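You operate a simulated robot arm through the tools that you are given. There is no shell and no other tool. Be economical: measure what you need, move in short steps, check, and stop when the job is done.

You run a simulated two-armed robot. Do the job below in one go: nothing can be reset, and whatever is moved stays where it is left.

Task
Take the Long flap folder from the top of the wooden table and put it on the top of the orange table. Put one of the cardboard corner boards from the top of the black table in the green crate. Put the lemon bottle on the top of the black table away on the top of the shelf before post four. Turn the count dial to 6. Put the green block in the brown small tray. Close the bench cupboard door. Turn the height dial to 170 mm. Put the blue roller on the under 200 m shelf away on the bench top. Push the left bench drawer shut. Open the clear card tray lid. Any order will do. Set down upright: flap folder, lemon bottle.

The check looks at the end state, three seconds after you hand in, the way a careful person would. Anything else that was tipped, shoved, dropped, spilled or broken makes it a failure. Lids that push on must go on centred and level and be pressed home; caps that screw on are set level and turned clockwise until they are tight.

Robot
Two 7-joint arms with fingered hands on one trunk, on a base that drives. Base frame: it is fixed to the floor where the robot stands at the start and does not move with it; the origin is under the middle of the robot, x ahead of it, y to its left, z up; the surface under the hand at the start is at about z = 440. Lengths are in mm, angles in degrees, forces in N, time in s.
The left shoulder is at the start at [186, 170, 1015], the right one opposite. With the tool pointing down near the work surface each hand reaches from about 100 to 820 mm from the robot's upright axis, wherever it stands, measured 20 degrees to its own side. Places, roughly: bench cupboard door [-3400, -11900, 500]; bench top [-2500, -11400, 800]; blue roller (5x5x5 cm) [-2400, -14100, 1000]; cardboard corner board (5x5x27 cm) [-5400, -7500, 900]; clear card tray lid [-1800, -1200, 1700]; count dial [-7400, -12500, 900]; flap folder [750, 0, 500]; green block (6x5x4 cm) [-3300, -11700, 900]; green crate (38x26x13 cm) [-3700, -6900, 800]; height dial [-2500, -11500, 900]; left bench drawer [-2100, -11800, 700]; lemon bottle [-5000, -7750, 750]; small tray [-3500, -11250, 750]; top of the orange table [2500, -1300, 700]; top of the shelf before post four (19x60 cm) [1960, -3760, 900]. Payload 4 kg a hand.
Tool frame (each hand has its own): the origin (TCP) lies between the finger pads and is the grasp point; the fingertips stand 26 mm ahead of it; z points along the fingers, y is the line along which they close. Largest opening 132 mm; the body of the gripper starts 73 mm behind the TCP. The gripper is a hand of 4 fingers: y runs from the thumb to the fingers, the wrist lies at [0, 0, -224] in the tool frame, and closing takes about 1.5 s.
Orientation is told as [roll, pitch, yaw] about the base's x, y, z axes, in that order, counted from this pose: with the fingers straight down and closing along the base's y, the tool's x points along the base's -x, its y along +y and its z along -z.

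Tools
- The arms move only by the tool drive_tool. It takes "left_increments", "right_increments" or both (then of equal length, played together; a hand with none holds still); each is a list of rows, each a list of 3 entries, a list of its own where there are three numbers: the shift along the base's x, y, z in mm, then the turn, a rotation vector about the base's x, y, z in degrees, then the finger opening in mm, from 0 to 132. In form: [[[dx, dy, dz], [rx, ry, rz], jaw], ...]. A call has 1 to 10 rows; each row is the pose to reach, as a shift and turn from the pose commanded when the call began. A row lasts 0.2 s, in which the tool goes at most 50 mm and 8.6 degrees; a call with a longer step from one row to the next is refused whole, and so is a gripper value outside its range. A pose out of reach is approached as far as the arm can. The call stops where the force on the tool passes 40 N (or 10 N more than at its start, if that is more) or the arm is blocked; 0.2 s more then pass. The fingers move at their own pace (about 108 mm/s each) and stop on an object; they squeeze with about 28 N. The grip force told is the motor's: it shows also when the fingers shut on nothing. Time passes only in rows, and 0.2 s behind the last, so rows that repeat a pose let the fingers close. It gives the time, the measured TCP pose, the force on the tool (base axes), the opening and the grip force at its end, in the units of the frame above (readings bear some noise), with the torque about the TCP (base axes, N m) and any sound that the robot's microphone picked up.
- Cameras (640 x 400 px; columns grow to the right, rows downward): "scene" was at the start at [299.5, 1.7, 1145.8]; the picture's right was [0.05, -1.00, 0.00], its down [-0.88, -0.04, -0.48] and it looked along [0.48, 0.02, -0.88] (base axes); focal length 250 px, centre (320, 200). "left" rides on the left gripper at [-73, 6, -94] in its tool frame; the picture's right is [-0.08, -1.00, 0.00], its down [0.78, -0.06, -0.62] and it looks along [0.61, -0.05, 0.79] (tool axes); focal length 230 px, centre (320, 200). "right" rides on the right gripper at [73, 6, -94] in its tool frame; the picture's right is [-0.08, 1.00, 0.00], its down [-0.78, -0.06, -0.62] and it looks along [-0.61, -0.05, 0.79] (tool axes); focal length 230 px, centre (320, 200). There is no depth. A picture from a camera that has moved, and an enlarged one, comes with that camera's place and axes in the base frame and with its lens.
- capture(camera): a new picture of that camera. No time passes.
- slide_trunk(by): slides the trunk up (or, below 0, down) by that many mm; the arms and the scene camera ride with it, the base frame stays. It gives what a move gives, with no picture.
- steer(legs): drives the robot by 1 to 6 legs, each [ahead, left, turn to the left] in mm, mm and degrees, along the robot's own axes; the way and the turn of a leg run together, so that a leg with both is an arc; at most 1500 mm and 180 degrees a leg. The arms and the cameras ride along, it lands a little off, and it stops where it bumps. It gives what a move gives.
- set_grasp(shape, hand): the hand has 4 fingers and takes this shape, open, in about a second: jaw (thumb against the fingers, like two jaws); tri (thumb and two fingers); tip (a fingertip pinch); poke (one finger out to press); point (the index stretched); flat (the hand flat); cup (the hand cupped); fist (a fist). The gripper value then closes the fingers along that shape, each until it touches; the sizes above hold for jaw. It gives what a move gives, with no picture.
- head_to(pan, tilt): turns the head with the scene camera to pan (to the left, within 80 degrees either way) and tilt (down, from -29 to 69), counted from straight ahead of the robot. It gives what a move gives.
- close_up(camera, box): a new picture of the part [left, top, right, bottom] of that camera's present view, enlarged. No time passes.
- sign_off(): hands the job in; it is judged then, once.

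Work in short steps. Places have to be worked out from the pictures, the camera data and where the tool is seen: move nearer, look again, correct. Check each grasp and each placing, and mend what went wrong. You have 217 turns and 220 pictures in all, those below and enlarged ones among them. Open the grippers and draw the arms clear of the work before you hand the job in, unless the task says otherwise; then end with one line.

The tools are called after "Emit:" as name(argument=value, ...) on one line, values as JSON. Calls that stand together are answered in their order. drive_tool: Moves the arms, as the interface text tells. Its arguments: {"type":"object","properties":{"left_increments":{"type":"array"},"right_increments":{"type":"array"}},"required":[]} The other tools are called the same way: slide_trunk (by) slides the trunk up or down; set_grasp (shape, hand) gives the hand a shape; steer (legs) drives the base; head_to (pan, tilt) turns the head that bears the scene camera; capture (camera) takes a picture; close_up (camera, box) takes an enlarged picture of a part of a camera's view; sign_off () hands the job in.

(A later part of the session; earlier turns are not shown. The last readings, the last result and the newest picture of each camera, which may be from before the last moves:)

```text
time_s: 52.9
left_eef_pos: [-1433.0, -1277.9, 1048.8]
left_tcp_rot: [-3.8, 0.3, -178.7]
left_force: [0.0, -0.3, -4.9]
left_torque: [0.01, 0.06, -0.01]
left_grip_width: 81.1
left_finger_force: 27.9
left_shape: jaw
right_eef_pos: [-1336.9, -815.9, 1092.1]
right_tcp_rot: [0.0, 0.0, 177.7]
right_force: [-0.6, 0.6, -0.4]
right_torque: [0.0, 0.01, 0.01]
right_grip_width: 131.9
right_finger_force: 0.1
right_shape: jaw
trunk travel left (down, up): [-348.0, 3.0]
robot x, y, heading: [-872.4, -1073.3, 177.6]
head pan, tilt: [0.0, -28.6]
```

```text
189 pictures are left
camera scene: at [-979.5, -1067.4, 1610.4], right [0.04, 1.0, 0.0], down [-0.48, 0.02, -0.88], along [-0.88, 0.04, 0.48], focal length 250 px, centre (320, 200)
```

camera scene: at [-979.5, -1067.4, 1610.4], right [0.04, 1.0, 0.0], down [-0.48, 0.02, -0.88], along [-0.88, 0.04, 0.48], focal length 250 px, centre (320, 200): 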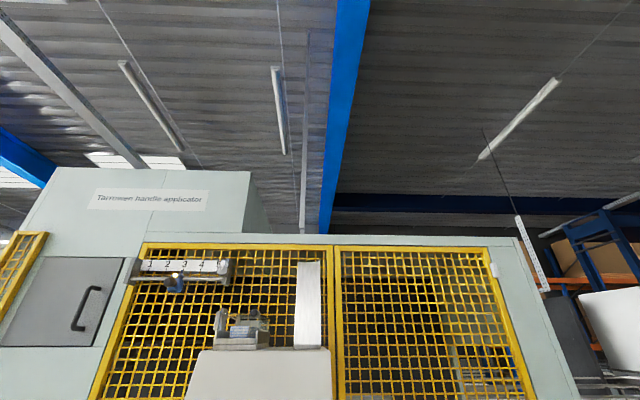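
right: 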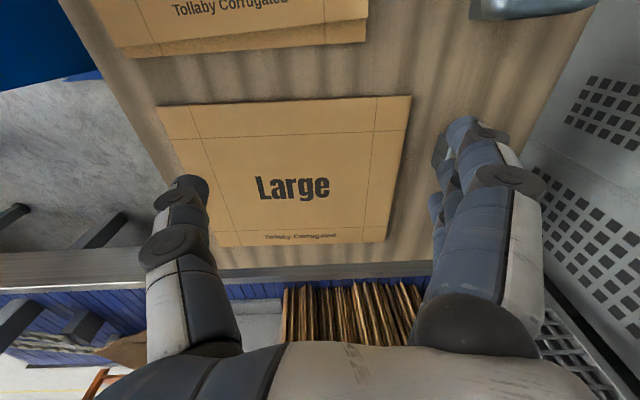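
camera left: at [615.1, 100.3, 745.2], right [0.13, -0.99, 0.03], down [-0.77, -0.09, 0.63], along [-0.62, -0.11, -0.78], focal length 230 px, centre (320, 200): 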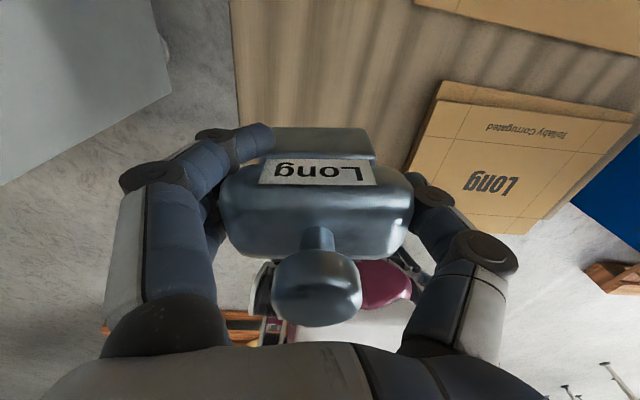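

The lid is a clear pane hinged at its left (−y) side with a dark knob at its free front edge, around [-1800,-1229,1680]. I shift left so the right arm faces it, then raise and turn the right hand to point forward.

Emit:
steer(legs=[[0, 400, 2]])

Emit:
drive_tool(right_increments=[[[-20, 0, 34], [0, 8.5, 0], 132], [[-40, 0, 68], [0, 17, 0], 132], [[-60, 0, 102], [0, 25.5, 0], 132], [[-80, 0, 136], [0, 34, 0], 132], [[-100, 0, 170], [0, 42.5, 0], 132], [[-120, 0, 204], [0, 51, 0], 132], [[-140, 0, 238], [0, 59.5, 0], 132], [[-160, 0, 272], [0, 68, 0], 132], [[-180, 0, 306], [0, 76.5, 0], 132], [[-200, 0, 340], [0, 85, 0], 132]])

Emit:
capture(camera="right")

```text
time_s: 57.0
left_eef_pos: [-1432.6, -1706.7, 1048.4]
left_tcp_rot: [-3.8, 0.3, -176.5]
left_force: [0.4, 0.8, -3.8]
left_torque: [-0.01, 0.04, -0.03]
left_grip_width: 80.7
left_finger_force: 27.8
left_shape: jaw
right_eef_pos: [-1355.0, -1241.0, 1092.4]
right_tcp_rot: [0.0, 0.0, 179.9]
right_force: [-0.1, -0.3, 0.1]
right_torque: [-0.04, 0.0, 0.02]
right_grip_width: 132.0
right_finger_force: 0.1
right_shape: jaw
trunk travel left (down, up): [-348.0, 3.0]
robot x, y, heading: [-883.4, -1479.4, 179.8]
head pan, tilt: [0.0, -28.6]
```

```text
time_s: 59.2
left_eef_pos: [-1432.7, -1708.0, 1047.0]
left_tcp_rot: [-3.8, 0.3, -176.6]
left_force: [0.5, -0.1, -4.2]
left_torque: [0.04, -0.01, -0.01]
left_grip_width: 80.9
left_finger_force: 27.9
left_shape: jaw
right_eef_pos: [-1555.2, -1220.3, 1438.0]
right_tcp_rot: [44.6, -84.0, 133.8]
right_force: [-1.2, -0.1, 0.1]
right_torque: [-0.01, 0.02, -0.02]
right_grip_width: 131.8
right_finger_force: 0.1
right_shape: jaw
trunk travel left (down, up): [-348.0, 3.0]
robot x, y, heading: [-879.4, -1475.6, 179.6]
head pan, tilt: [0.0, -28.6]
```

```text
188 pictures are left
camera right: at [-1457.0, -1233.3, 1373.2], right [-0.03, -0.99, 0.15], down [0.56, 0.11, 0.82], along [-0.83, 0.11, 0.55], focal length 230 px, centre (320, 200)
```

right: 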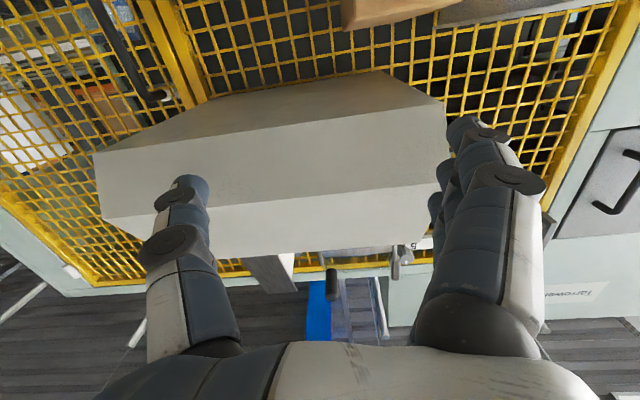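

The two rays cross at the knob's end ≈ [-1670, -1201, 1661]. I raise the right hand in front of it.

Emit:
drive_tool(right_increments=[[[0, 8, 45], [0, 5, 0], 110], [[0, 16, 90], [0, 5, 0], 100], [[0, 24, 135], [0, 5, 0], 90], [[0, 32, 180], [0, 5, 0], 80], [[-10, 40, 220], [0, 5, 0], 70], [[-20, 40, 229], [0, 5, 0], 70], [[-20, 40, 229], [0, 5, 0], 70]])

Emit:
capture(camera="right")

Emit:
head_to(pan=-20, tilt=-5)

Emit:
capture(camera="scene")

```text
time_s: 60.8
left_eef_pos: [-1432.8, -1706.8, 1050.0]
left_tcp_rot: [-3.8, 0.3, -176.5]
left_force: [0.5, -0.9, -4.5]
left_torque: [0.0, 0.04, 0.03]
left_grip_width: 80.8
left_finger_force: 27.8
left_shape: jaw
right_eef_pos: [-1574.1, -1202.1, 1663.2]
right_tcp_rot: [99.6, -89.8, 80.4]
right_force: [0.1, -0.4, 0.3]
right_torque: [-0.01, -0.01, 0.0]
right_grip_width: 70.7
right_finger_force: 0.0
right_shape: jaw
trunk travel left (down, up): [-348.0, 3.0]
robot x, y, heading: [-879.3, -1476.7, 179.9]
head pan, tilt: [0.0, -28.6]
```

```text
187 pictures are left
camera right: at [-1482.1, -1207.7, 1591.7], right [0.0, -1.0, 0.08], down [0.62, 0.06, 0.78], along [-0.79, 0.05, 0.61], focal length 230 px, centre (320, 200)
```

right: 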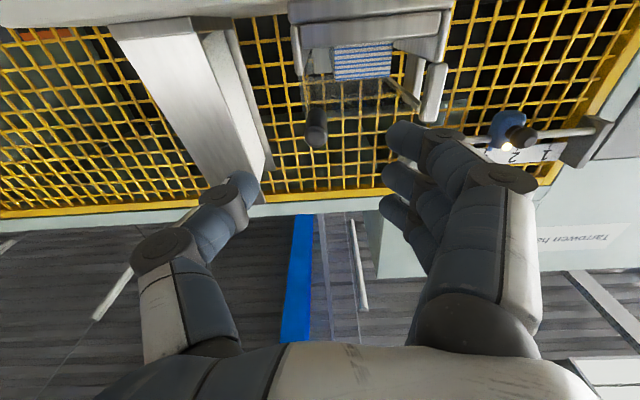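

```text
time_s: 61.7
left_eef_pos: [-1432.8, -1706.4, 1050.0]
left_tcp_rot: [-3.7, 0.2, -176.5]
left_force: [-0.1, -0.4, -4.3]
left_torque: [-0.04, 0.02, 0.02]
left_grip_width: 80.8
left_finger_force: 27.9
left_shape: jaw
right_eef_pos: [-1576.0, -1201.6, 1664.4]
right_tcp_rot: [80.9, -90.0, 99.1]
right_force: [0.0, -0.2, 0.6]
right_torque: [-0.01, 0.01, 0.01]
right_grip_width: 70.8
right_finger_force: 0.0
right_shape: jaw
trunk travel left (down, up): [-348.0, 3.0]
robot x, y, heading: [-880.6, -1477.6, 180.0]
head pan, tilt: [-20.0, -5.0]
```

```text
186 pictures are left
camera scene: at [-1003.2, -1449.2, 1578.2], right [0.34, 0.94, 0.0], down [-0.08, 0.03, -1.0], along [-0.94, 0.34, 0.09], focal length 250 px, centre (320, 200)
```

scene: 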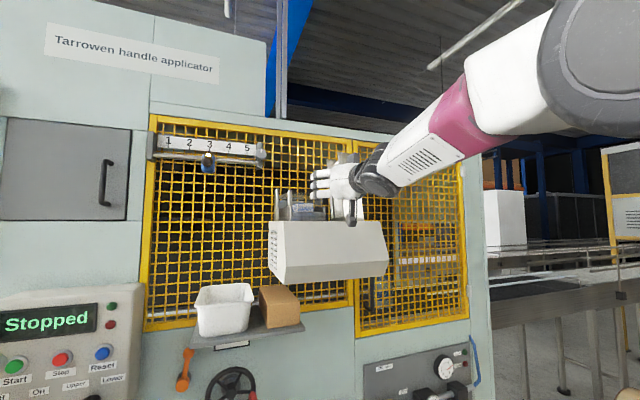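

Orientation is good now. I zoom into both views to place the knob and hinge.

Emit:
close_up(camera="right", box=[270, 0, 470, 160])

Emit:
close_up(camera="scene", box=[255, 155, 375, 235])

```text
2.50 times, centred on (370, 80) of right
camera zoom: at [-1482.4, -1207.8, 1591.2], right [0.0, -1.0, 0.08], down [0.62, 0.06, 0.78], along [-0.79, 0.05, 0.61], focal length 575 px, centre (195, 500)
```

zoom: 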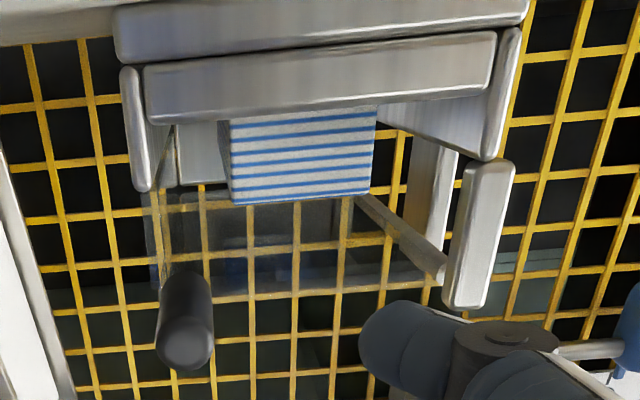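

```text
5.00 times, centred on (315, 195) of scene
camera zoom: at [-1003.2, -1449.2, 1578.2], right [0.34, 0.94, 0.0], down [-0.08, 0.03, -1.0], along [-0.94, 0.34, 0.09], focal length 1248 px, centre (345, 225)
```

zoom: 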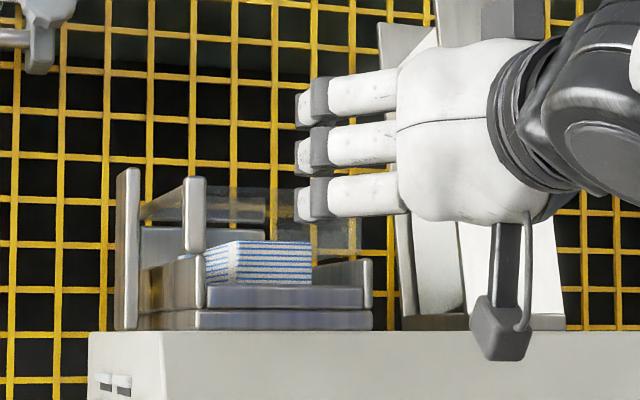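

Knob spans x −1661…−1715 at y≈−1199, z≈1665; the hinge rod lies at y≈−1288, z≈1658. I advance the fingertips to just before the pane edge and close on the knob.

Emit:
drive_tool(right_increments=[[[-30, 2, 3], [0, 0, 0], 70], [[-60, 2, 3], [0, 0, 0], 70], [[-84, 2, 3], [0, 0, 0], 70], [[-84, 2, 3], [0, 0, 0], 70]])

Emit:
close_up(camera="right", box=[170, 0, 490, 200])

Emit:
close_up(camera="scene", box=[255, 155, 375, 235])

```text
time_s: 62.7
left_eef_pos: [-1432.6, -1707.5, 1048.5]
left_tcp_rot: [-3.8, 0.1, -176.5]
left_force: [-0.3, 0.5, -4.2]
left_torque: [0.02, 0.02, 0.0]
left_grip_width: 80.9
left_finger_force: 27.8
left_shape: jaw
right_eef_pos: [-1659.7, -1196.9, 1664.1]
right_tcp_rot: [115.6, -89.9, 64.3]
right_force: [4.8, -0.5, 0.9]
right_torque: [-0.01, -0.04, 0.17]
right_grip_width: 70.4
right_finger_force: 0.1
right_shape: jaw
trunk travel left (down, up): [-348.0, 3.0]
robot x, y, heading: [-880.7, -1477.6, 179.8]
head pan, tilt: [-20.0, -5.0]
```

```text
2.00 times, centred on (330, 100) of right
camera zoom: at [-1565.9, -1203.5, 1592.9], right [0.0, -1.0, 0.08], down [0.62, 0.06, 0.78], along [-0.79, 0.05, 0.62], focal length 460 px, centre (300, 400)
```

zoom: 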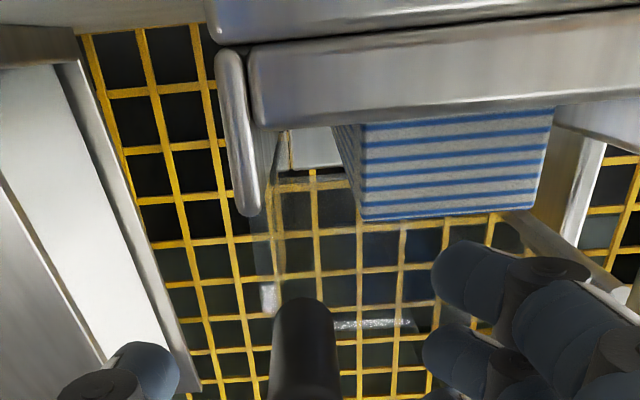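

```text
5.00 times, centred on (315, 195) of scene
camera zoom: at [-1002.1, -1449.5, 1578.2], right [0.34, 0.94, 0.0], down [-0.08, 0.03, -1.0], along [-0.94, 0.34, 0.09], focal length 1248 px, centre (345, 225)
```

zoom: 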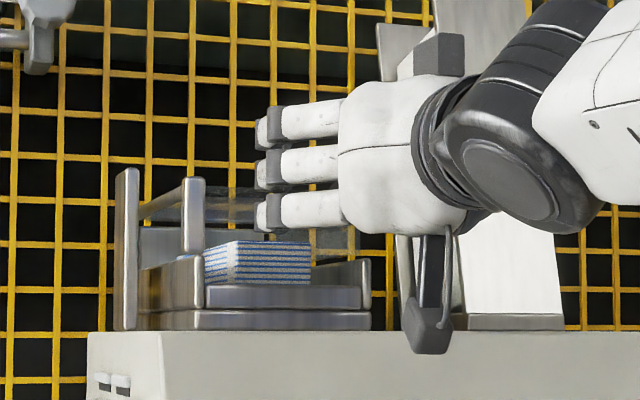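

A slight contact of ~5 N; I draw back 5 mm and close on the knob.

Emit:
drive_tool(right_increments=[[[6, 0, 0], [0, 0, 0], 70], [[6, 0, 0], [0, 0, 0], 40], [[6, 0, 0], [0, 0, 0], 15], [[6, 0, 0], [0, 0, 0], 10], [[6, 0, 0], [0, 0, 0], 10]])

Emit:
close_up(camera="right", box=[170, 0, 490, 200])

```text
time_s: 63.9
left_eef_pos: [-1432.1, -1706.8, 1048.6]
left_tcp_rot: [-3.8, 0.3, -176.5]
left_force: [0.4, 0.3, -4.1]
left_torque: [0.01, 0.03, 0.0]
left_grip_width: 80.8
left_finger_force: 28.0
left_shape: jaw
right_eef_pos: [-1653.8, -1198.9, 1663.8]
right_tcp_rot: [86.3, -89.9, 93.7]
right_force: [0.5, -0.1, 0.1]
right_torque: [0.0, -0.03, 0.02]
right_grip_width: 10.8
right_finger_force: 0.1
right_shape: jaw
trunk travel left (down, up): [-348.0, 3.0]
robot x, y, heading: [-881.0, -1476.8, 179.9]
head pan, tilt: [-20.0, -5.0]
```

```text
2.00 times, centred on (330, 100) of right
camera zoom: at [-1561.2, -1204.1, 1592.1], right [0.0, -1.0, 0.08], down [0.62, 0.06, 0.78], along [-0.79, 0.05, 0.61], focal length 460 px, centre (300, 400)
```

zoom: 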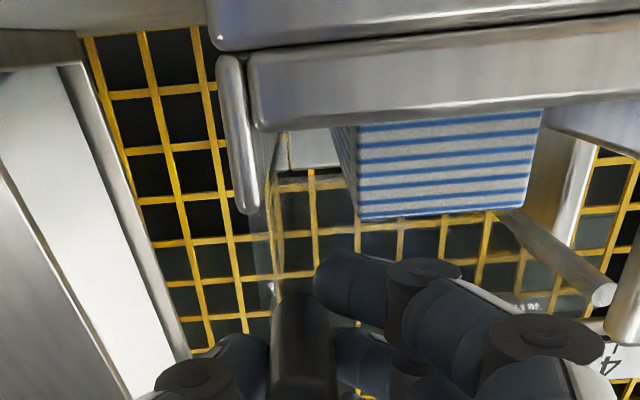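

The fingers met nothing; I look at the full hand view.

Emit:
capture(camera="right")

Emit:
close_up(camera="scene", box=[255, 155, 375, 235])

```text
180 pictures are left
camera right: at [-1561.2, -1204.1, 1592.1], right [0.0, -1.0, 0.08], down [0.62, 0.06, 0.78], along [-0.79, 0.05, 0.61], focal length 230 px, centre (320, 200)
```

right: 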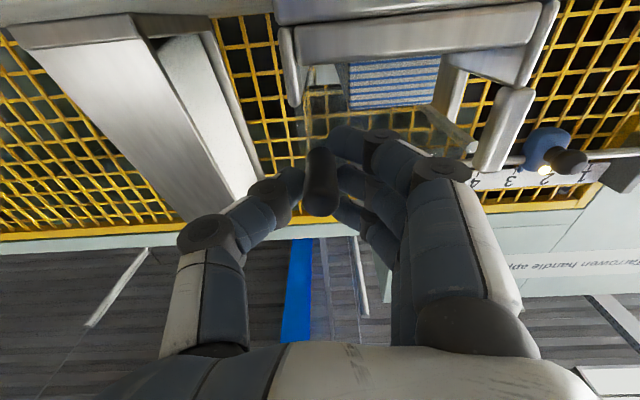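

```text
5.00 times, centred on (315, 195) of scene
camera zoom: at [-1003.2, -1449.4, 1578.1], right [0.34, 0.94, 0.0], down [-0.08, 0.03, -1.0], along [-0.94, 0.34, 0.09], focal length 1248 px, centre (345, 225)
```

zoom: 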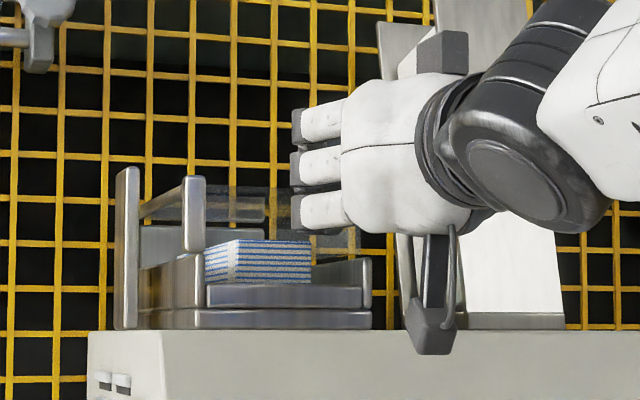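

The knob seems to lie between thumb and fingers; I close fully.

Emit:
drive_tool(right_increments=[[[0, 0, 0], [0, 0, 0], 0], [[0, 0, 0], [0, 0, 0], 0], [[0, 0, 0], [0, 0, 0], 0]])

Emit:
close_up(camera="right", box=[220, 80, 460, 260])

```text
time_s: 64.7
left_eef_pos: [-1432.5, -1706.1, 1049.3]
left_tcp_rot: [-3.7, 0.3, -176.4]
left_force: [-0.5, -0.2, -3.3]
left_torque: [0.0, 0.04, 0.0]
left_grip_width: 80.8
left_finger_force: 27.6
left_shape: jaw
right_eef_pos: [-1652.9, -1194.5, 1665.0]
right_tcp_rot: [103.2, -89.9, 76.6]
right_force: [-4.0, 8.7, 7.5]
right_torque: [0.0, 0.13, -0.03]
right_grip_width: 0.0
right_finger_force: 28.0
right_shape: jaw
trunk travel left (down, up): [-348.0, 3.0]
robot x, y, heading: [-879.5, -1478.9, 180.0]
head pan, tilt: [-20.0, -5.0]
```

```text
2.22 times, centred on (340, 170) of right
camera zoom: at [-1561.5, -1200.7, 1592.2], right [0.0, -1.0, 0.08], down [0.62, 0.06, 0.78], along [-0.79, 0.05, 0.62], focal length 511 px, centre (276, 267)
```

zoom: 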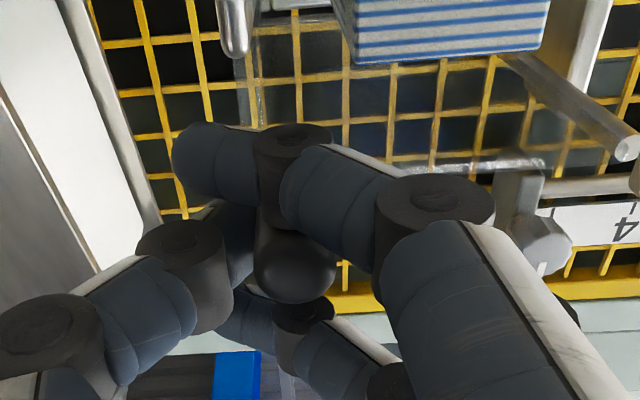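

The knob is caged with a finger beneath it. I lift it along the hinge arc (radius ≈ 89 mm) to 45°.

Emit:
drive_tool(right_increments=[[[0, -1, 12], [4, 0, 0], 0], [[0, -3, 23], [8, 0, 0], 0], [[0, -7, 34], [12, 0, 0], 0], [[0, -12, 44], [16, 0, 0], 0], [[0, -19, 54], [20, 0, 0], 0], [[0, -26, 63], [24, 0, 0], 0]])

Emit:
close_up(camera="scene", box=[255, 135, 375, 235])

Emit:
capture(camera="right")

```text
time_s: 66.1
left_eef_pos: [-1433.3, -1705.9, 1047.6]
left_tcp_rot: [-3.7, 0.3, -176.5]
left_force: [0.8, 0.1, -4.5]
left_torque: [0.01, 0.04, 0.02]
left_grip_width: 80.9
left_finger_force: 28.1
left_shape: jaw
right_eef_pos: [-1654.3, -1221.2, 1726.3]
right_tcp_rot: [-90.1, -66.1, -90.1]
right_force: [-9.9, 11.6, 7.6]
right_torque: [0.16, 0.18, -0.08]
right_grip_width: 0.0
right_finger_force: 27.8
right_shape: jaw
trunk travel left (down, up): [-348.0, 3.0]
robot x, y, heading: [-882.5, -1474.8, 179.8]
head pan, tilt: [-20.0, -5.0]
```

```text
4.00 times, centred on (315, 185) of scene
camera zoom: at [-1005.0, -1446.3, 1578.0], right [0.34, 0.94, 0.0], down [-0.08, 0.03, -1.0], along [-0.94, 0.34, 0.09], focal length 998 px, centre (340, 260)
```

zoom: 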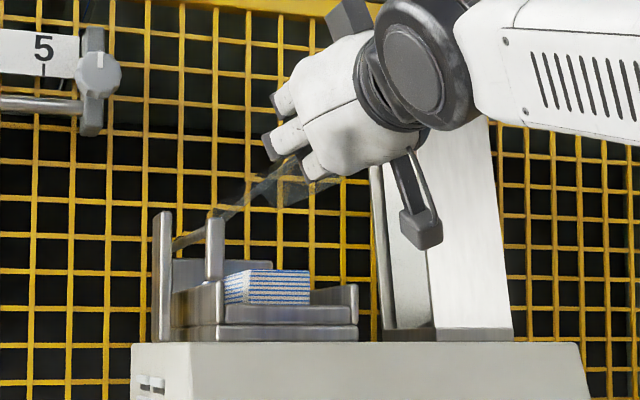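

```text
176 pictures are left
camera right: at [-1561.2, -1196.8, 1658.8], right [0.0, -0.94, -0.33], down [0.62, -0.26, 0.74], along [-0.79, -0.2, 0.58], focal length 230 px, centre (320, 200)
```

right: 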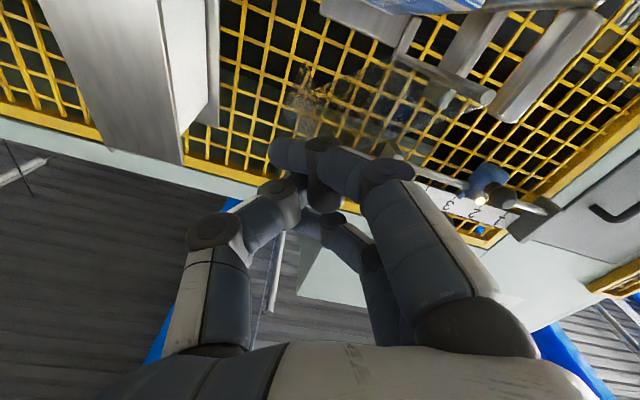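

The lid rises with the knob. I continue the arc past vertical.

Emit:
drive_tool(right_increments=[[[0, -6, 5], [4, 0, 0], 0], [[0, -12, 10], [8, 0, 0], 0], [[0, -25, 18], [14, 0, 0], 0], [[0, -40, 23], [20, 0, 0], 0], [[0, -55, 26], [26, 0, 0], 0], [[0, -71, 26], [32, 0, 0], 0], [[0, -86, 23], [38, 0, 0], 0]])

Emit:
close_up(camera="scene", box=[235, 125, 375, 235])

```text
time_s: 67.6
left_eef_pos: [-1434.1, -1707.2, 1047.2]
left_tcp_rot: [-3.8, 0.5, -176.5]
left_force: [-0.5, 0.4, -4.8]
left_torque: [-0.01, 0.03, -0.03]
left_grip_width: 80.7
left_finger_force: 27.6
left_shape: jaw
right_eef_pos: [-1654.3, -1307.0, 1757.2]
right_tcp_rot: [-91.0, -31.3, -89.0]
right_force: [-13.8, 0.7, 15.3]
right_torque: [0.28, 0.34, 0.57]
right_grip_width: 0.0
right_finger_force: 28.2
right_shape: jaw
trunk travel left (down, up): [-348.0, 3.0]
robot x, y, heading: [-879.0, -1478.7, 179.8]
head pan, tilt: [-20.0, -5.0]
stopped in row 7 (right hand): the force on the tool passed its limit at 41 N (the readings are from after the stop); the commanded pose is now the measured one
```

```text
3.64 times, centred on (305, 180) of scene
camera zoom: at [-1004.9, -1449.9, 1577.8], right [0.34, 0.94, 0.0], down [-0.08, 0.03, -1.0], along [-0.94, 0.34, 0.09], focal length 908 px, centre (374, 273)
```

zoom: 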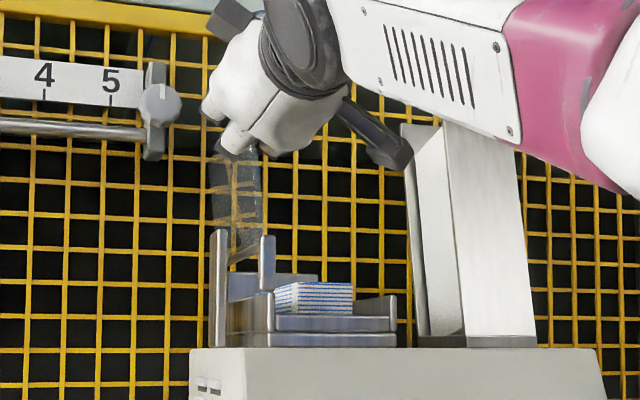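

The lid is at about 105°, at its stop. I open the fingers and withdraw straight back.

Emit:
drive_tool(right_increments=[[[0, 0, 0], [0, 0, 0], 30], [[0, 0, 0], [0, 0, 0], 60], [[0, 0, 0], [0, 0, 0], 80], [[0, 0, 0], [0, 0, 0], 80], [[30, 0, 0], [0, 0, 0], 80], [[70, 0, 0], [0, 0, 0], 80], [[110, 0, 0], [0, 0, 0], 80]])

Emit:
close_up(camera="scene", box=[235, 125, 375, 235])

```text
time_s: 69.2
left_eef_pos: [-1432.5, -1706.9, 1050.4]
left_tcp_rot: [-3.7, 0.3, -176.4]
left_force: [1.0, 1.5, -3.7]
left_torque: [-0.01, 0.09, 0.0]
left_grip_width: 80.9
left_finger_force: 27.0
left_shape: jaw
right_eef_pos: [-1536.5, -1301.7, 1753.9]
right_tcp_rot: [-90.7, -31.5, -89.3]
right_force: [0.4, 0.3, 0.6]
right_torque: [0.0, 0.0, 0.05]
right_grip_width: 79.6
right_finger_force: 0.1
right_shape: jaw
trunk travel left (down, up): [-348.0, 3.0]
robot x, y, heading: [-878.0, -1479.8, 180.0]
head pan, tilt: [-20.0, -5.0]
```

```text
3.64 times, centred on (305, 180) of scene
camera zoom: at [-1002.0, -1447.0, 1578.2], right [0.34, 0.94, 0.0], down [-0.08, 0.03, -1.0], along [-0.94, 0.34, 0.09], focal length 908 px, centre (374, 273)
```

zoom: 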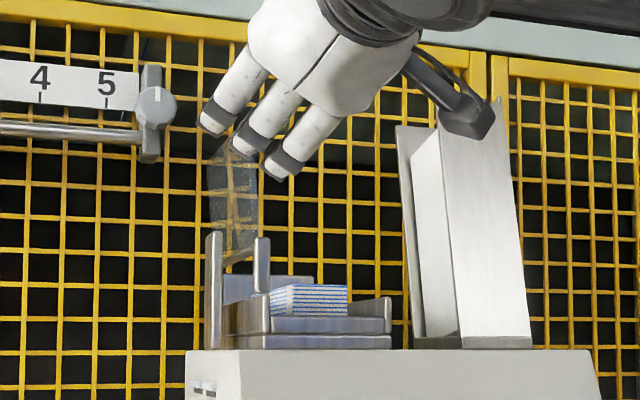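

The lid stays open. I bring the right hand back to pointing down, in two stages.

Emit:
drive_tool(right_increments=[[[5, 10, -20], [-8, 0, 0], 80], [[10, 20, -50], [-16, 0, 0], 80], [[15, 30, -85], [-24, 0, 0], 80], [[20, 40, -120], [-32, 0, 0], 80], [[20, 50, -155], [-40, 0, 0], 80], [[20, 60, -190], [-48, 0, 0], 80], [[20, 60, -230], [-56, 0, 0], 80], [[20, 60, -270], [-60, 0, 0], 80]])

Emit:
drive_tool(right_increments=[[[17, 0, -35], [0, -8.5, 0], 90], [[34, 0, -70], [0, -17, 0], 90], [[51, 0, -105], [0, -25.5, 0], 90], [[68, 0, -140], [0, -34, 0], 90], [[85, 0, -175], [0, -42.5, 0], 90], [[102, 0, -210], [0, -51, 0], 90], [[119, 0, -245], [0, -59.5, 0], 90], [[136, 0, -280], [0, -68, 0], 90], [[153, 0, -315], [0, -76.5, 0], 90], [[170, 0, -350], [0, -85, 0], 90]])

```text
time_s: 71.0
left_eef_pos: [-1434.3, -1706.7, 1047.4]
left_tcp_rot: [-3.7, 0.3, -176.6]
left_force: [0.2, 0.4, -3.4]
left_torque: [-0.01, -0.01, -0.02]
left_grip_width: 80.7
left_finger_force: 27.9
left_shape: jaw
right_eef_pos: [-1525.1, -1246.3, 1485.4]
right_tcp_rot: [109.2, -88.5, 70.6]
right_force: [-0.3, 0.6, 0.3]
right_torque: [-0.02, 0.0, -0.03]
right_grip_width: 79.6
right_finger_force: 0.1
right_shape: jaw
trunk travel left (down, up): [-348.0, 3.0]
robot x, y, heading: [-883.1, -1479.2, 180.0]
head pan, tilt: [-20.0, -5.0]
```

```text
time_s: 73.2
left_eef_pos: [-1435.0, -1707.3, 1047.5]
left_tcp_rot: [-3.7, 0.4, -176.5]
left_force: [0.3, -0.9, -4.4]
left_torque: [-0.02, 0.05, 0.0]
left_grip_width: 81.1
left_finger_force: 27.9
left_shape: jaw
right_eef_pos: [-1353.9, -1247.3, 1134.9]
right_tcp_rot: [-0.2, -5.3, 178.7]
right_force: [-0.3, 0.5, -0.4]
right_torque: [0.0, 0.0, 0.0]
right_grip_width: 89.6
right_finger_force: 0.0
right_shape: jaw
trunk travel left (down, up): [-348.0, 3.0]
robot x, y, heading: [-881.9, -1475.2, 179.7]
head pan, tilt: [-20.0, -5.0]
```

Now I lower the trunk, turn to face −y and drive down the aisle to look around the conveyor end.

Emit:
slide_trunk(by=-300)

Emit:
steer(legs=[[-60, 0, 90], [1500, -50, 0], [1200, 0, 0]])

Emit:
head_to(pan=60, tilt=10)

Emit:
capture(camera="scene")

Emit:
head_to(pan=0, tilt=10)

Emit:
capture(camera="scene")

```text
time_s: 76.2
left_eef_pos: [-1433.0, -1706.8, 749.2]
left_tcp_rot: [-3.9, 0.2, -176.6]
left_force: [-0.5, -0.2, -4.0]
left_torque: [0.0, 0.03, 0.0]
left_grip_width: 80.8
left_finger_force: 28.2
left_shape: jaw
right_eef_pos: [-1349.0, -1246.7, 744.2]
right_tcp_rot: [-0.5, 9.6, 178.6]
right_force: [0.4, 0.0, 0.2]
right_torque: [0.01, 0.03, -0.04]
right_grip_width: 89.8
right_finger_force: 0.1
right_shape: jaw
trunk travel left (down, up): [-48.0, 303.0]
robot x, y, heading: [-879.3, -1479.4, 179.7]
head pan, tilt: [-20.0, -5.0]
```

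```text
refused: leg 2 is longer than a leg can be; nothing moved
```

```text
time_s: 77.8
left_eef_pos: [-1432.1, -1706.7, 748.4]
left_tcp_rot: [-3.8, 0.3, -176.5]
left_force: [0.6, 1.1, -4.7]
left_torque: [0.02, 0.04, 0.01]
left_grip_width: 80.6
left_finger_force: 27.7
left_shape: jaw
right_eef_pos: [-1350.7, -1245.8, 743.1]
right_tcp_rot: [-0.5, 9.7, 178.7]
right_force: [0.7, -0.2, -0.2]
right_torque: [-0.02, -0.01, -0.03]
right_grip_width: 89.5
right_finger_force: 0.0
right_shape: jaw
trunk travel left (down, up): [-48.0, 303.0]
robot x, y, heading: [-879.7, -1473.5, 180.0]
head pan, tilt: [60.0, 10.0]
```

```text
173 pictures are left
camera scene: at [-1152.3, -1559.5, 1233.9], right [-0.86, 0.5, 0.0], down [0.09, 0.15, -0.98], along [-0.49, -0.85, -0.17], focal length 250 px, centre (320, 200)
```

scene: 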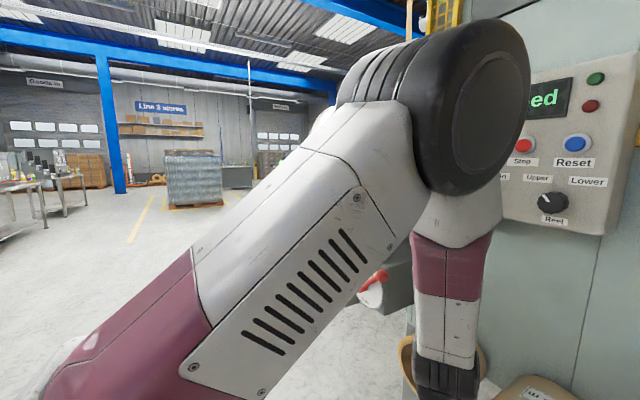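

```text
time_s: 79.1
left_eef_pos: [-1433.7, -1706.5, 747.9]
left_tcp_rot: [-3.7, 0.3, -176.6]
left_force: [0.7, -0.1, -4.6]
left_torque: [-0.03, 0.05, -0.01]
left_grip_width: 81.1
left_finger_force: 27.5
left_shape: jaw
right_eef_pos: [-1349.3, -1245.6, 743.0]
right_tcp_rot: [-0.5, 9.7, 178.7]
right_force: [-0.5, 0.4, 0.7]
right_torque: [-0.03, 0.0, -0.01]
right_grip_width: 89.7
right_finger_force: 0.1
right_shape: jaw
trunk travel left (down, up): [-48.0, 303.0]
robot x, y, heading: [-882.7, -1474.3, 179.8]
head pan, tilt: [0.0, 10.0]
```

```text
172 pictures are left
camera scene: at [-1198.6, -1479.0, 1233.9], right [0.0, 1.0, 0.0], down [0.17, 0.0, -0.98], along [-0.98, 0.0, -0.17], focal length 250 px, centre (320, 200)
```

scene: 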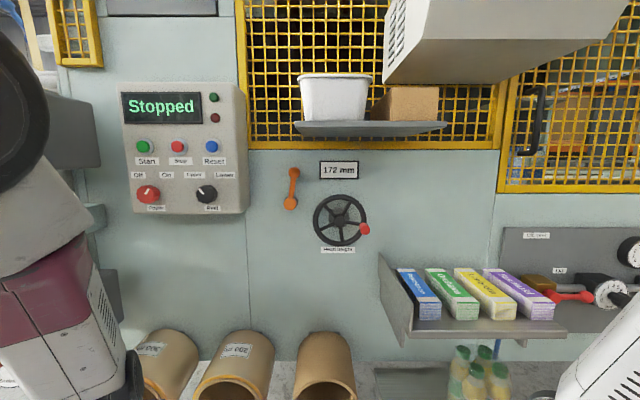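

The leg was refused for length. I back off a little first, then turn and drive.

Emit:
steer(legs=[[-150, 0, 0], [0, 0, 90], [1400, 0, 0], [1200, 0, 0]])

Emit:
head_to(pan=60, tilt=10)

Emit:
capture(camera="scene")

Emit:
head_to(pan=0, tilt=10)

Emit:
capture(camera="scene")

```text
time_s: 96.4
left_eef_pos: [-531.3, -4597.9, 749.1]
left_tcp_rot: [-3.9, 0.3, -86.9]
left_force: [0.0, 0.1, -4.2]
left_torque: [-0.01, 0.03, 0.0]
left_grip_width: 80.6
left_finger_force: 28.4
left_shape: jaw
right_eef_pos: [-992.1, -4509.7, 742.8]
right_tcp_rot: [-0.5, 9.7, -91.8]
right_force: [-0.1, 0.4, -0.2]
right_torque: [0.03, 0.0, -0.01]
right_grip_width: 89.3
right_finger_force: 0.1
right_shape: jaw
trunk travel left (down, up): [-48.0, 303.0]
robot x, y, heading: [-755.3, -4041.5, -90.4]
head pan, tilt: [0.0, 10.0]
```

```text
time_s: 97.7
left_eef_pos: [-531.3, -4596.6, 749.2]
left_tcp_rot: [-3.8, 0.3, -86.9]
left_force: [0.3, 1.0, -3.6]
left_torque: [0.0, 0.02, 0.0]
left_grip_width: 80.6
left_finger_force: 28.2
left_shape: jaw
right_eef_pos: [-991.2, -4510.0, 742.9]
right_tcp_rot: [-0.5, 9.7, -91.8]
right_force: [-1.1, -0.1, 0.1]
right_torque: [0.04, 0.01, 0.0]
right_grip_width: 89.5
right_finger_force: 0.1
right_shape: jaw
trunk travel left (down, up): [-48.0, 303.0]
robot x, y, heading: [-756.5, -4044.1, -90.5]
head pan, tilt: [60.0, 10.0]
```

```text
171 pictures are left
camera scene: at [-679.7, -4316.2, 1233.9], right [-0.51, -0.86, 0.0], down [-0.15, 0.09, -0.98], along [0.85, -0.5, -0.17], focal length 250 px, centre (320, 200)
```

scene: 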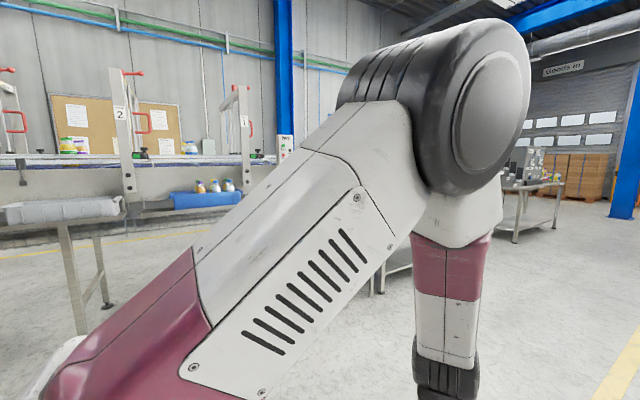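

```text
time_s: 99.0
left_eef_pos: [-531.2, -4597.7, 748.0]
left_tcp_rot: [-3.8, 0.3, -86.9]
left_force: [0.3, -0.3, -5.0]
left_torque: [-0.02, 0.02, -0.02]
left_grip_width: 80.5
left_finger_force: 28.2
left_shape: jaw
right_eef_pos: [-993.2, -4509.9, 742.5]
right_tcp_rot: [-0.4, 9.7, -91.8]
right_force: [-0.4, 0.5, 0.2]
right_torque: [-0.06, 0.02, -0.01]
right_grip_width: 89.6
right_finger_force: 0.0
right_shape: jaw
trunk travel left (down, up): [-48.0, 303.0]
robot x, y, heading: [-759.6, -4039.8, -90.3]
head pan, tilt: [0.0, 10.0]
```

```text
170 pictures are left
camera scene: at [-760.5, -4361.9, 1233.9], right [-1.0, 0.01, 0.0], down [0.0, 0.17, -0.98], along [-0.01, -0.98, -0.17], focal length 250 px, centre (320, 200)
```

scene: 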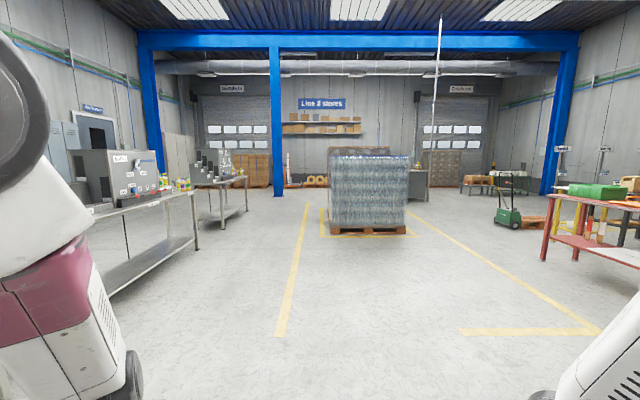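

The conveyor ends beyond its post "1". I drive on and turn to face +x to see the gap toward the wall side.

Emit:
steer(legs=[[1100, 0, 0], [0, 0, 90]])

Emit:
head_to(pan=0, tilt=10)

Emit:
capture(camera="scene")

Emit:
head_to(pan=-50, tilt=15)

Emit:
capture(camera="scene")

```text
time_s: 108.6
left_eef_pos: [-205.2, -4911.2, 747.7]
left_tcp_rot: [-3.7, 0.4, 4.9]
left_force: [0.2, -0.2, -4.6]
left_torque: [0.03, -0.05, -0.03]
left_grip_width: 80.6
left_finger_force: 27.9
left_shape: jaw
right_eef_pos: [-279.0, -5374.1, 743.1]
right_tcp_rot: [-0.6, 9.7, 0.0]
right_force: [-0.6, 0.2, -0.1]
right_torque: [0.02, 0.02, -0.02]
right_grip_width: 89.6
right_finger_force: 0.0
right_shape: jaw
trunk travel left (down, up): [-48.0, 303.0]
robot x, y, heading: [-752.0, -5153.0, 1.2]
head pan, tilt: [0.0, 10.0]
```

```text
time_s: 109.2
left_eef_pos: [-204.7, -4911.5, 748.1]
left_tcp_rot: [-3.8, 0.3, 4.9]
left_force: [-0.9, -0.4, -4.2]
left_torque: [-0.04, -0.02, 0.02]
left_grip_width: 80.5
left_finger_force: 28.4
left_shape: jaw
right_eef_pos: [-278.5, -5375.3, 742.9]
right_tcp_rot: [-0.5, 9.7, 0.0]
right_force: [-0.3, 0.1, 0.2]
right_torque: [-0.02, 0.02, -0.03]
right_grip_width: 90.0
right_finger_force: 0.1
right_shape: jaw
trunk travel left (down, up): [-48.0, 303.0]
robot x, y, heading: [-754.2, -5157.3, 1.3]
head pan, tilt: [0.0, 10.0]
```

```text
169 pictures are left
camera scene: at [-436.5, -5148.6, 1233.9], right [0.02, -1.0, 0.0], down [-0.17, 0.0, -0.98], along [0.98, 0.02, -0.17], focal length 250 px, centre (320, 200)
```

scene: 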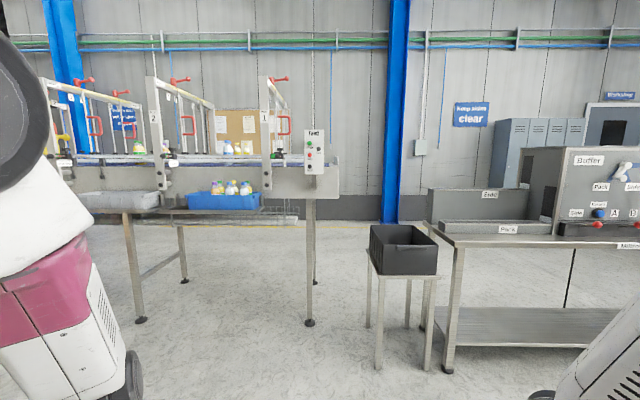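

```text
time_s: 110.3
left_eef_pos: [-207.1, -4911.3, 748.1]
left_tcp_rot: [-3.8, 0.3, 4.9]
left_force: [0.2, 0.7, -3.6]
left_torque: [-0.01, -0.06, 0.01]
left_grip_width: 80.6
left_finger_force: 28.3
left_shape: jaw
right_eef_pos: [-277.9, -5375.7, 743.0]
right_tcp_rot: [-0.5, 9.7, 0.0]
right_force: [-0.6, 0.4, 0.0]
right_torque: [-0.02, 0.01, -0.03]
right_grip_width: 89.5
right_finger_force: 0.1
right_shape: jaw
trunk travel left (down, up): [-48.0, 303.0]
robot x, y, heading: [-752.5, -5151.7, 1.2]
head pan, tilt: [-50.0, 15.0]
```

```text
168 pictures are left
camera scene: at [-467.8, -5220.8, 1225.8], right [-0.75, -0.66, 0.0], down [-0.17, 0.19, -0.97], along [0.64, -0.73, -0.26], focal length 250 px, centre (320, 200)
```

scene: 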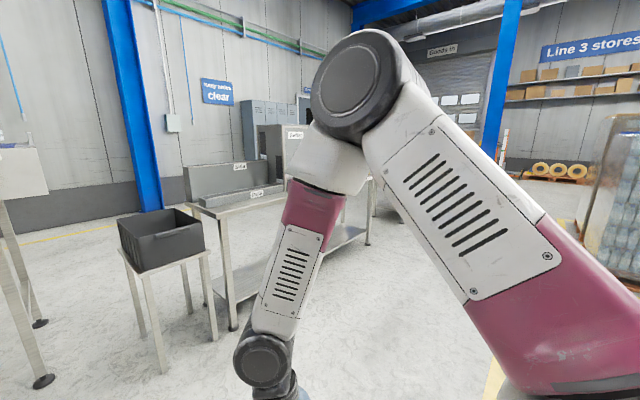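

The gap by the bin table is too narrow (~370 mm); the way round is past the far end of the bench (y≈−7520). I go ahead a bit and strafe right to y≈−8000.

Emit:
steer(legs=[[500, 0, -1.2], [0, -1450, 0], [0, -1400, 0]])

Emit:
head_to(pan=0, tilt=18)

Emit:
capture(camera="scene")

```text
time_s: 137.9
left_eef_pos: [260.0, -7793.6, 748.3]
left_tcp_rot: [-3.8, 0.2, 3.0]
left_force: [0.2, 0.7, -4.3]
left_torque: [0.01, -0.02, -0.01]
left_grip_width: 80.5
left_finger_force: 27.7
left_shape: jaw
right_eef_pos: [172.8, -8253.6, 741.9]
right_tcp_rot: [-0.4, 9.7, -1.9]
right_force: [0.7, 0.2, 0.6]
right_torque: [-0.01, 0.01, -0.01]
right_grip_width: 89.5
right_finger_force: 0.0
right_shape: jaw
trunk travel left (down, up): [-48.0, 303.0]
robot x, y, heading: [-295.3, -8019.8, -0.6]
head pan, tilt: [-50.0, 15.0]
```

```text
time_s: 139.1
left_eef_pos: [258.9, -7792.9, 748.9]
left_tcp_rot: [-3.8, 0.3, 3.0]
left_force: [-0.2, -0.1, -4.2]
left_torque: [0.02, -0.01, 0.03]
left_grip_width: 80.6
left_finger_force: 28.2
left_shape: jaw
right_eef_pos: [172.0, -8253.9, 744.1]
right_tcp_rot: [-0.5, 9.7, -1.9]
right_force: [-0.4, 0.8, -1.1]
right_torque: [0.01, 0.0, -0.02]
right_grip_width: 89.9
right_finger_force: 0.0
right_shape: jaw
trunk travel left (down, up): [-48.0, 303.0]
robot x, y, heading: [-300.1, -8015.5, -0.6]
head pan, tilt: [0.0, 18.0]
```

```text
167 pictures are left
camera scene: at [22.1, -8023.1, 1220.9], right [-0.01, -1.0, 0.0], down [-0.31, 0.0, -0.95], along [0.95, -0.01, -0.31], focal length 250 px, centre (320, 200)
```

scene: 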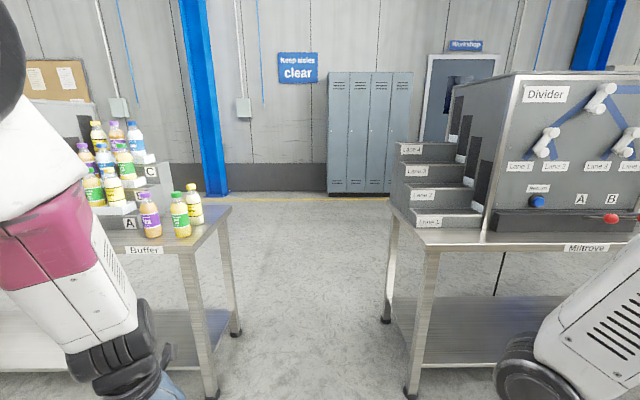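

The gap between benches is about 860 mm at the tops. I raise the trunk so arms clear the bench items, centre on y≈−7992 and drive in half-way.

Emit:
slide_trunk(by=300)

Emit:
steer(legs=[[0, 26, 0.6], [600, 0, 0]])

Emit:
head_to(pan=0, tilt=45)

Emit:
capture(camera="scene")

```text
time_s: 142.1
left_eef_pos: [258.7, -7794.5, 1049.0]
left_tcp_rot: [-3.8, 0.3, 2.9]
left_force: [-0.8, 0.1, -4.1]
left_torque: [-0.01, -0.02, 0.0]
left_grip_width: 80.4
left_finger_force: 27.8
left_shape: jaw
right_eef_pos: [171.5, -8254.9, 1044.4]
right_tcp_rot: [-0.5, 9.7, -1.9]
right_force: [0.0, 0.7, -0.3]
right_torque: [-0.02, 0.01, 0.04]
right_grip_width: 89.7
right_finger_force: 0.0
right_shape: jaw
trunk travel left (down, up): [-348.0, 3.0]
robot x, y, heading: [-294.7, -8016.1, -0.5]
head pan, tilt: [0.0, 18.0]
```

```text
time_s: 146.0
left_eef_pos: [845.2, -7761.0, 1048.6]
left_tcp_rot: [-3.7, 0.3, 3.7]
left_force: [0.0, 0.1, -4.6]
left_torque: [0.0, -0.01, 0.0]
left_grip_width: 80.4
left_finger_force: 27.6
left_shape: jaw
right_eef_pos: [765.0, -8222.1, 1041.6]
right_tcp_rot: [-0.4, 9.7, -1.2]
right_force: [-0.4, 0.3, -0.9]
right_torque: [0.02, -0.01, 0.01]
right_grip_width: 89.3
right_finger_force: 0.0
right_shape: jaw
trunk travel left (down, up): [-348.0, 3.0]
robot x, y, heading: [297.4, -7990.3, 0.5]
head pan, tilt: [0.0, 18.0]
```

```text
time_s: 146.9
left_eef_pos: [845.3, -7760.2, 1048.5]
left_tcp_rot: [-3.8, 0.4, 3.6]
left_force: [0.9, -0.2, -4.3]
left_torque: [-0.04, -0.02, -0.01]
left_grip_width: 80.7
left_finger_force: 27.9
left_shape: jaw
right_eef_pos: [763.9, -8220.8, 1042.6]
right_tcp_rot: [-0.5, 9.8, -1.1]
right_force: [0.1, 0.0, 0.4]
right_torque: [0.02, -0.03, 0.0]
right_grip_width: 89.3
right_finger_force: 0.0
right_shape: jaw
trunk travel left (down, up): [-348.0, 3.0]
robot x, y, heading: [294.7, -7993.5, 0.6]
head pan, tilt: [0.0, 45.0]
```

```text
166 pictures are left
camera scene: at [415.0, -7993.0, 1499.5], right [0.0, -1.0, 0.0], down [-0.71, 0.0, -0.71], along [0.71, 0.0, -0.71], focal length 250 px, centre (320, 200)
```

scene: 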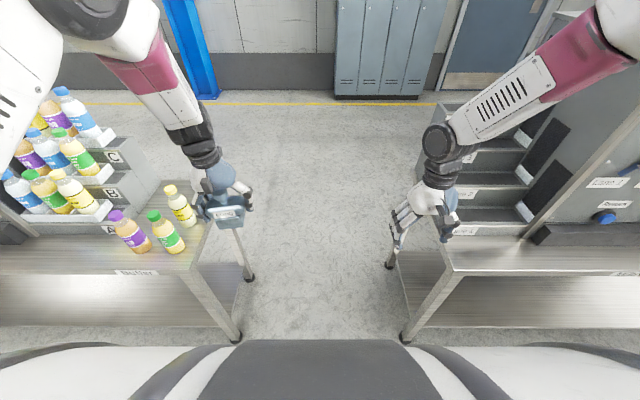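

Gap confirmed. I pull both hands inward and up a bit to clear the bottles and steps, then drive through.

Emit:
drive_tool(left_increments=[[[0, -30, 20], [0, 0, 0], 60], [[0, -60, 40], [0, 0, 0], 60], [[0, -80, 60], [0, 0, 0], 60]], right_increments=[[[0, 30, 20], [0, 0, 0], 90], [[0, 60, 40], [0, 0, 0], 90], [[0, 80, 60], [0, 0, 0], 90]])

Emit:
steer(legs=[[700, -15, -0.5], [700, 0, 0]])

Emit:
head_to(pan=70, tilt=20)

Emit:
capture(camera="scene")

```text
time_s: 147.7
left_eef_pos: [845.6, -7840.7, 1107.1]
left_tcp_rot: [-3.8, 0.4, 3.9]
left_force: [-0.5, -0.3, -4.6]
left_torque: [0.02, -0.01, 0.0]
left_grip_width: 80.4
left_finger_force: 28.2
left_shape: jaw
right_eef_pos: [761.0, -8142.1, 1101.7]
right_tcp_rot: [-0.4, 9.7, -1.1]
right_force: [-0.5, 0.0, -0.3]
right_torque: [0.02, -0.05, 0.0]
right_grip_width: 89.4
right_finger_force: 0.1
right_shape: jaw
trunk travel left (down, up): [-348.0, 3.0]
robot x, y, heading: [295.9, -7990.6, 0.0]
head pan, tilt: [0.0, 45.0]
```

```text
time_s: 154.9
left_eef_pos: [2233.4, -7882.5, 1107.2]
left_tcp_rot: [-3.8, 0.4, 2.5]
left_force: [0.2, 0.0, -5.1]
left_torque: [0.01, -0.01, -0.01]
left_grip_width: 80.5
left_finger_force: 28.0
left_shape: jaw
right_eef_pos: [2142.8, -8182.8, 1100.9]
right_tcp_rot: [-0.5, 9.7, -2.4]
right_force: [-0.8, 0.9, -0.3]
right_torque: [-0.01, -0.01, 0.01]
right_grip_width: 89.4
right_finger_force: 0.0
right_shape: jaw
trunk travel left (down, up): [-348.0, 3.0]
robot x, y, heading: [1678.2, -8022.0, -1.2]
head pan, tilt: [0.0, 45.0]
```

```text
time_s: 156.3
left_eef_pos: [2233.7, -7882.2, 1106.5]
left_tcp_rot: [-3.7, 0.2, 2.4]
left_force: [-0.3, 0.7, -3.9]
left_torque: [-0.02, 0.04, -0.01]
left_grip_width: 80.6
left_finger_force: 27.9
left_shape: jaw
right_eef_pos: [2142.1, -8182.5, 1100.1]
right_tcp_rot: [-0.5, 9.6, -2.6]
right_force: [0.6, -0.2, 0.1]
right_torque: [-0.01, -0.01, 0.0]
right_grip_width: 89.6
right_finger_force: 0.0
right_shape: jaw
trunk travel left (down, up): [-348.0, 3.0]
robot x, y, heading: [1676.1, -8019.7, -1.3]
head pan, tilt: [70.0, 20.0]
```

```text
165 pictures are left
camera scene: at [1751.3, -7935.6, 1538.0], right [0.93, -0.36, 0.0], down [-0.12, -0.32, -0.94], along [0.34, 0.88, -0.34], focal length 250 px, centre (320, 200)
```

scene: 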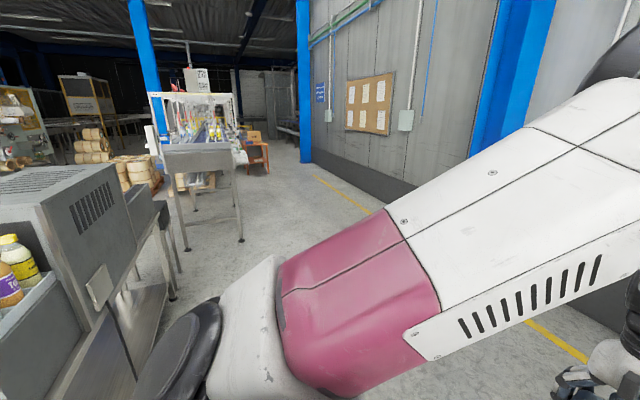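

Clear passage behind. I drive on to x≈2850, turn to face +y, and travel along behind the conveyor.

Emit:
steer(legs=[[1100, 0, 1], [0, 0, 90], [1500, 0, 0], [1500, 0, 0], [1000, 0, 0]])

Emit:
head_to(pan=10, tilt=15)

Emit:
capture(camera="scene")

```text
time_s: 184.7
left_eef_pos: [2813.1, -3420.1, 1105.9]
left_tcp_rot: [-3.8, 0.4, 89.9]
left_force: [-1.3, 0.3, -4.3]
left_torque: [0.0, 0.01, 0.01]
left_grip_width: 80.5
left_finger_force: 27.7
left_shape: jaw
right_eef_pos: [3108.8, -3524.2, 1101.7]
right_tcp_rot: [-0.5, 9.7, 85.0]
right_force: [0.3, -0.5, 0.0]
right_torque: [0.02, -0.02, -0.02]
right_grip_width: 89.5
right_finger_force: 0.1
right_shape: jaw
trunk travel left (down, up): [-348.0, 3.0]
robot x, y, heading: [2931.9, -3982.1, 86.3]
head pan, tilt: [70.0, 20.0]
```

```text
time_s: 186.0
left_eef_pos: [2813.2, -3420.4, 1107.3]
left_tcp_rot: [-3.8, 0.4, 89.9]
left_force: [0.8, -0.3, -4.6]
left_torque: [0.02, -0.01, 0.0]
left_grip_width: 79.9
left_finger_force: 27.9
left_shape: jaw
right_eef_pos: [3108.2, -3524.0, 1100.5]
right_tcp_rot: [-0.5, 9.7, 85.1]
right_force: [-0.3, -0.5, 0.1]
right_torque: [-0.01, -0.02, 0.0]
right_grip_width: 89.5
right_finger_force: 0.0
right_shape: jaw
trunk travel left (down, up): [-348.0, 3.0]
robot x, y, heading: [2928.6, -3983.2, 86.4]
head pan, tilt: [10.0, 15.0]
```

```text
164 pictures are left
camera scene: at [2918.2, -3849.8, 1546.2], right [0.99, 0.11, 0.0], down [0.03, -0.26, -0.97], along [-0.11, 0.96, -0.26], focal length 250 px, centre (320, 200)
```

scene: 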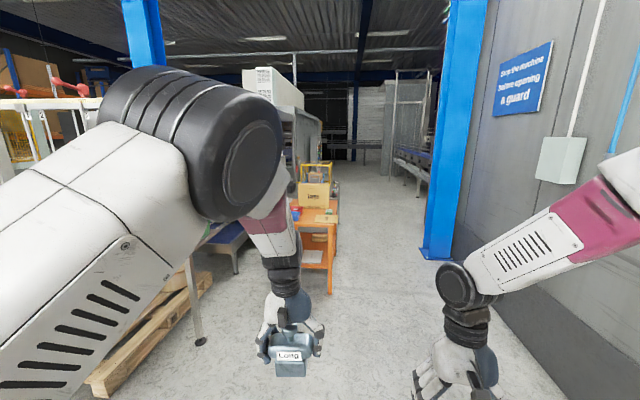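

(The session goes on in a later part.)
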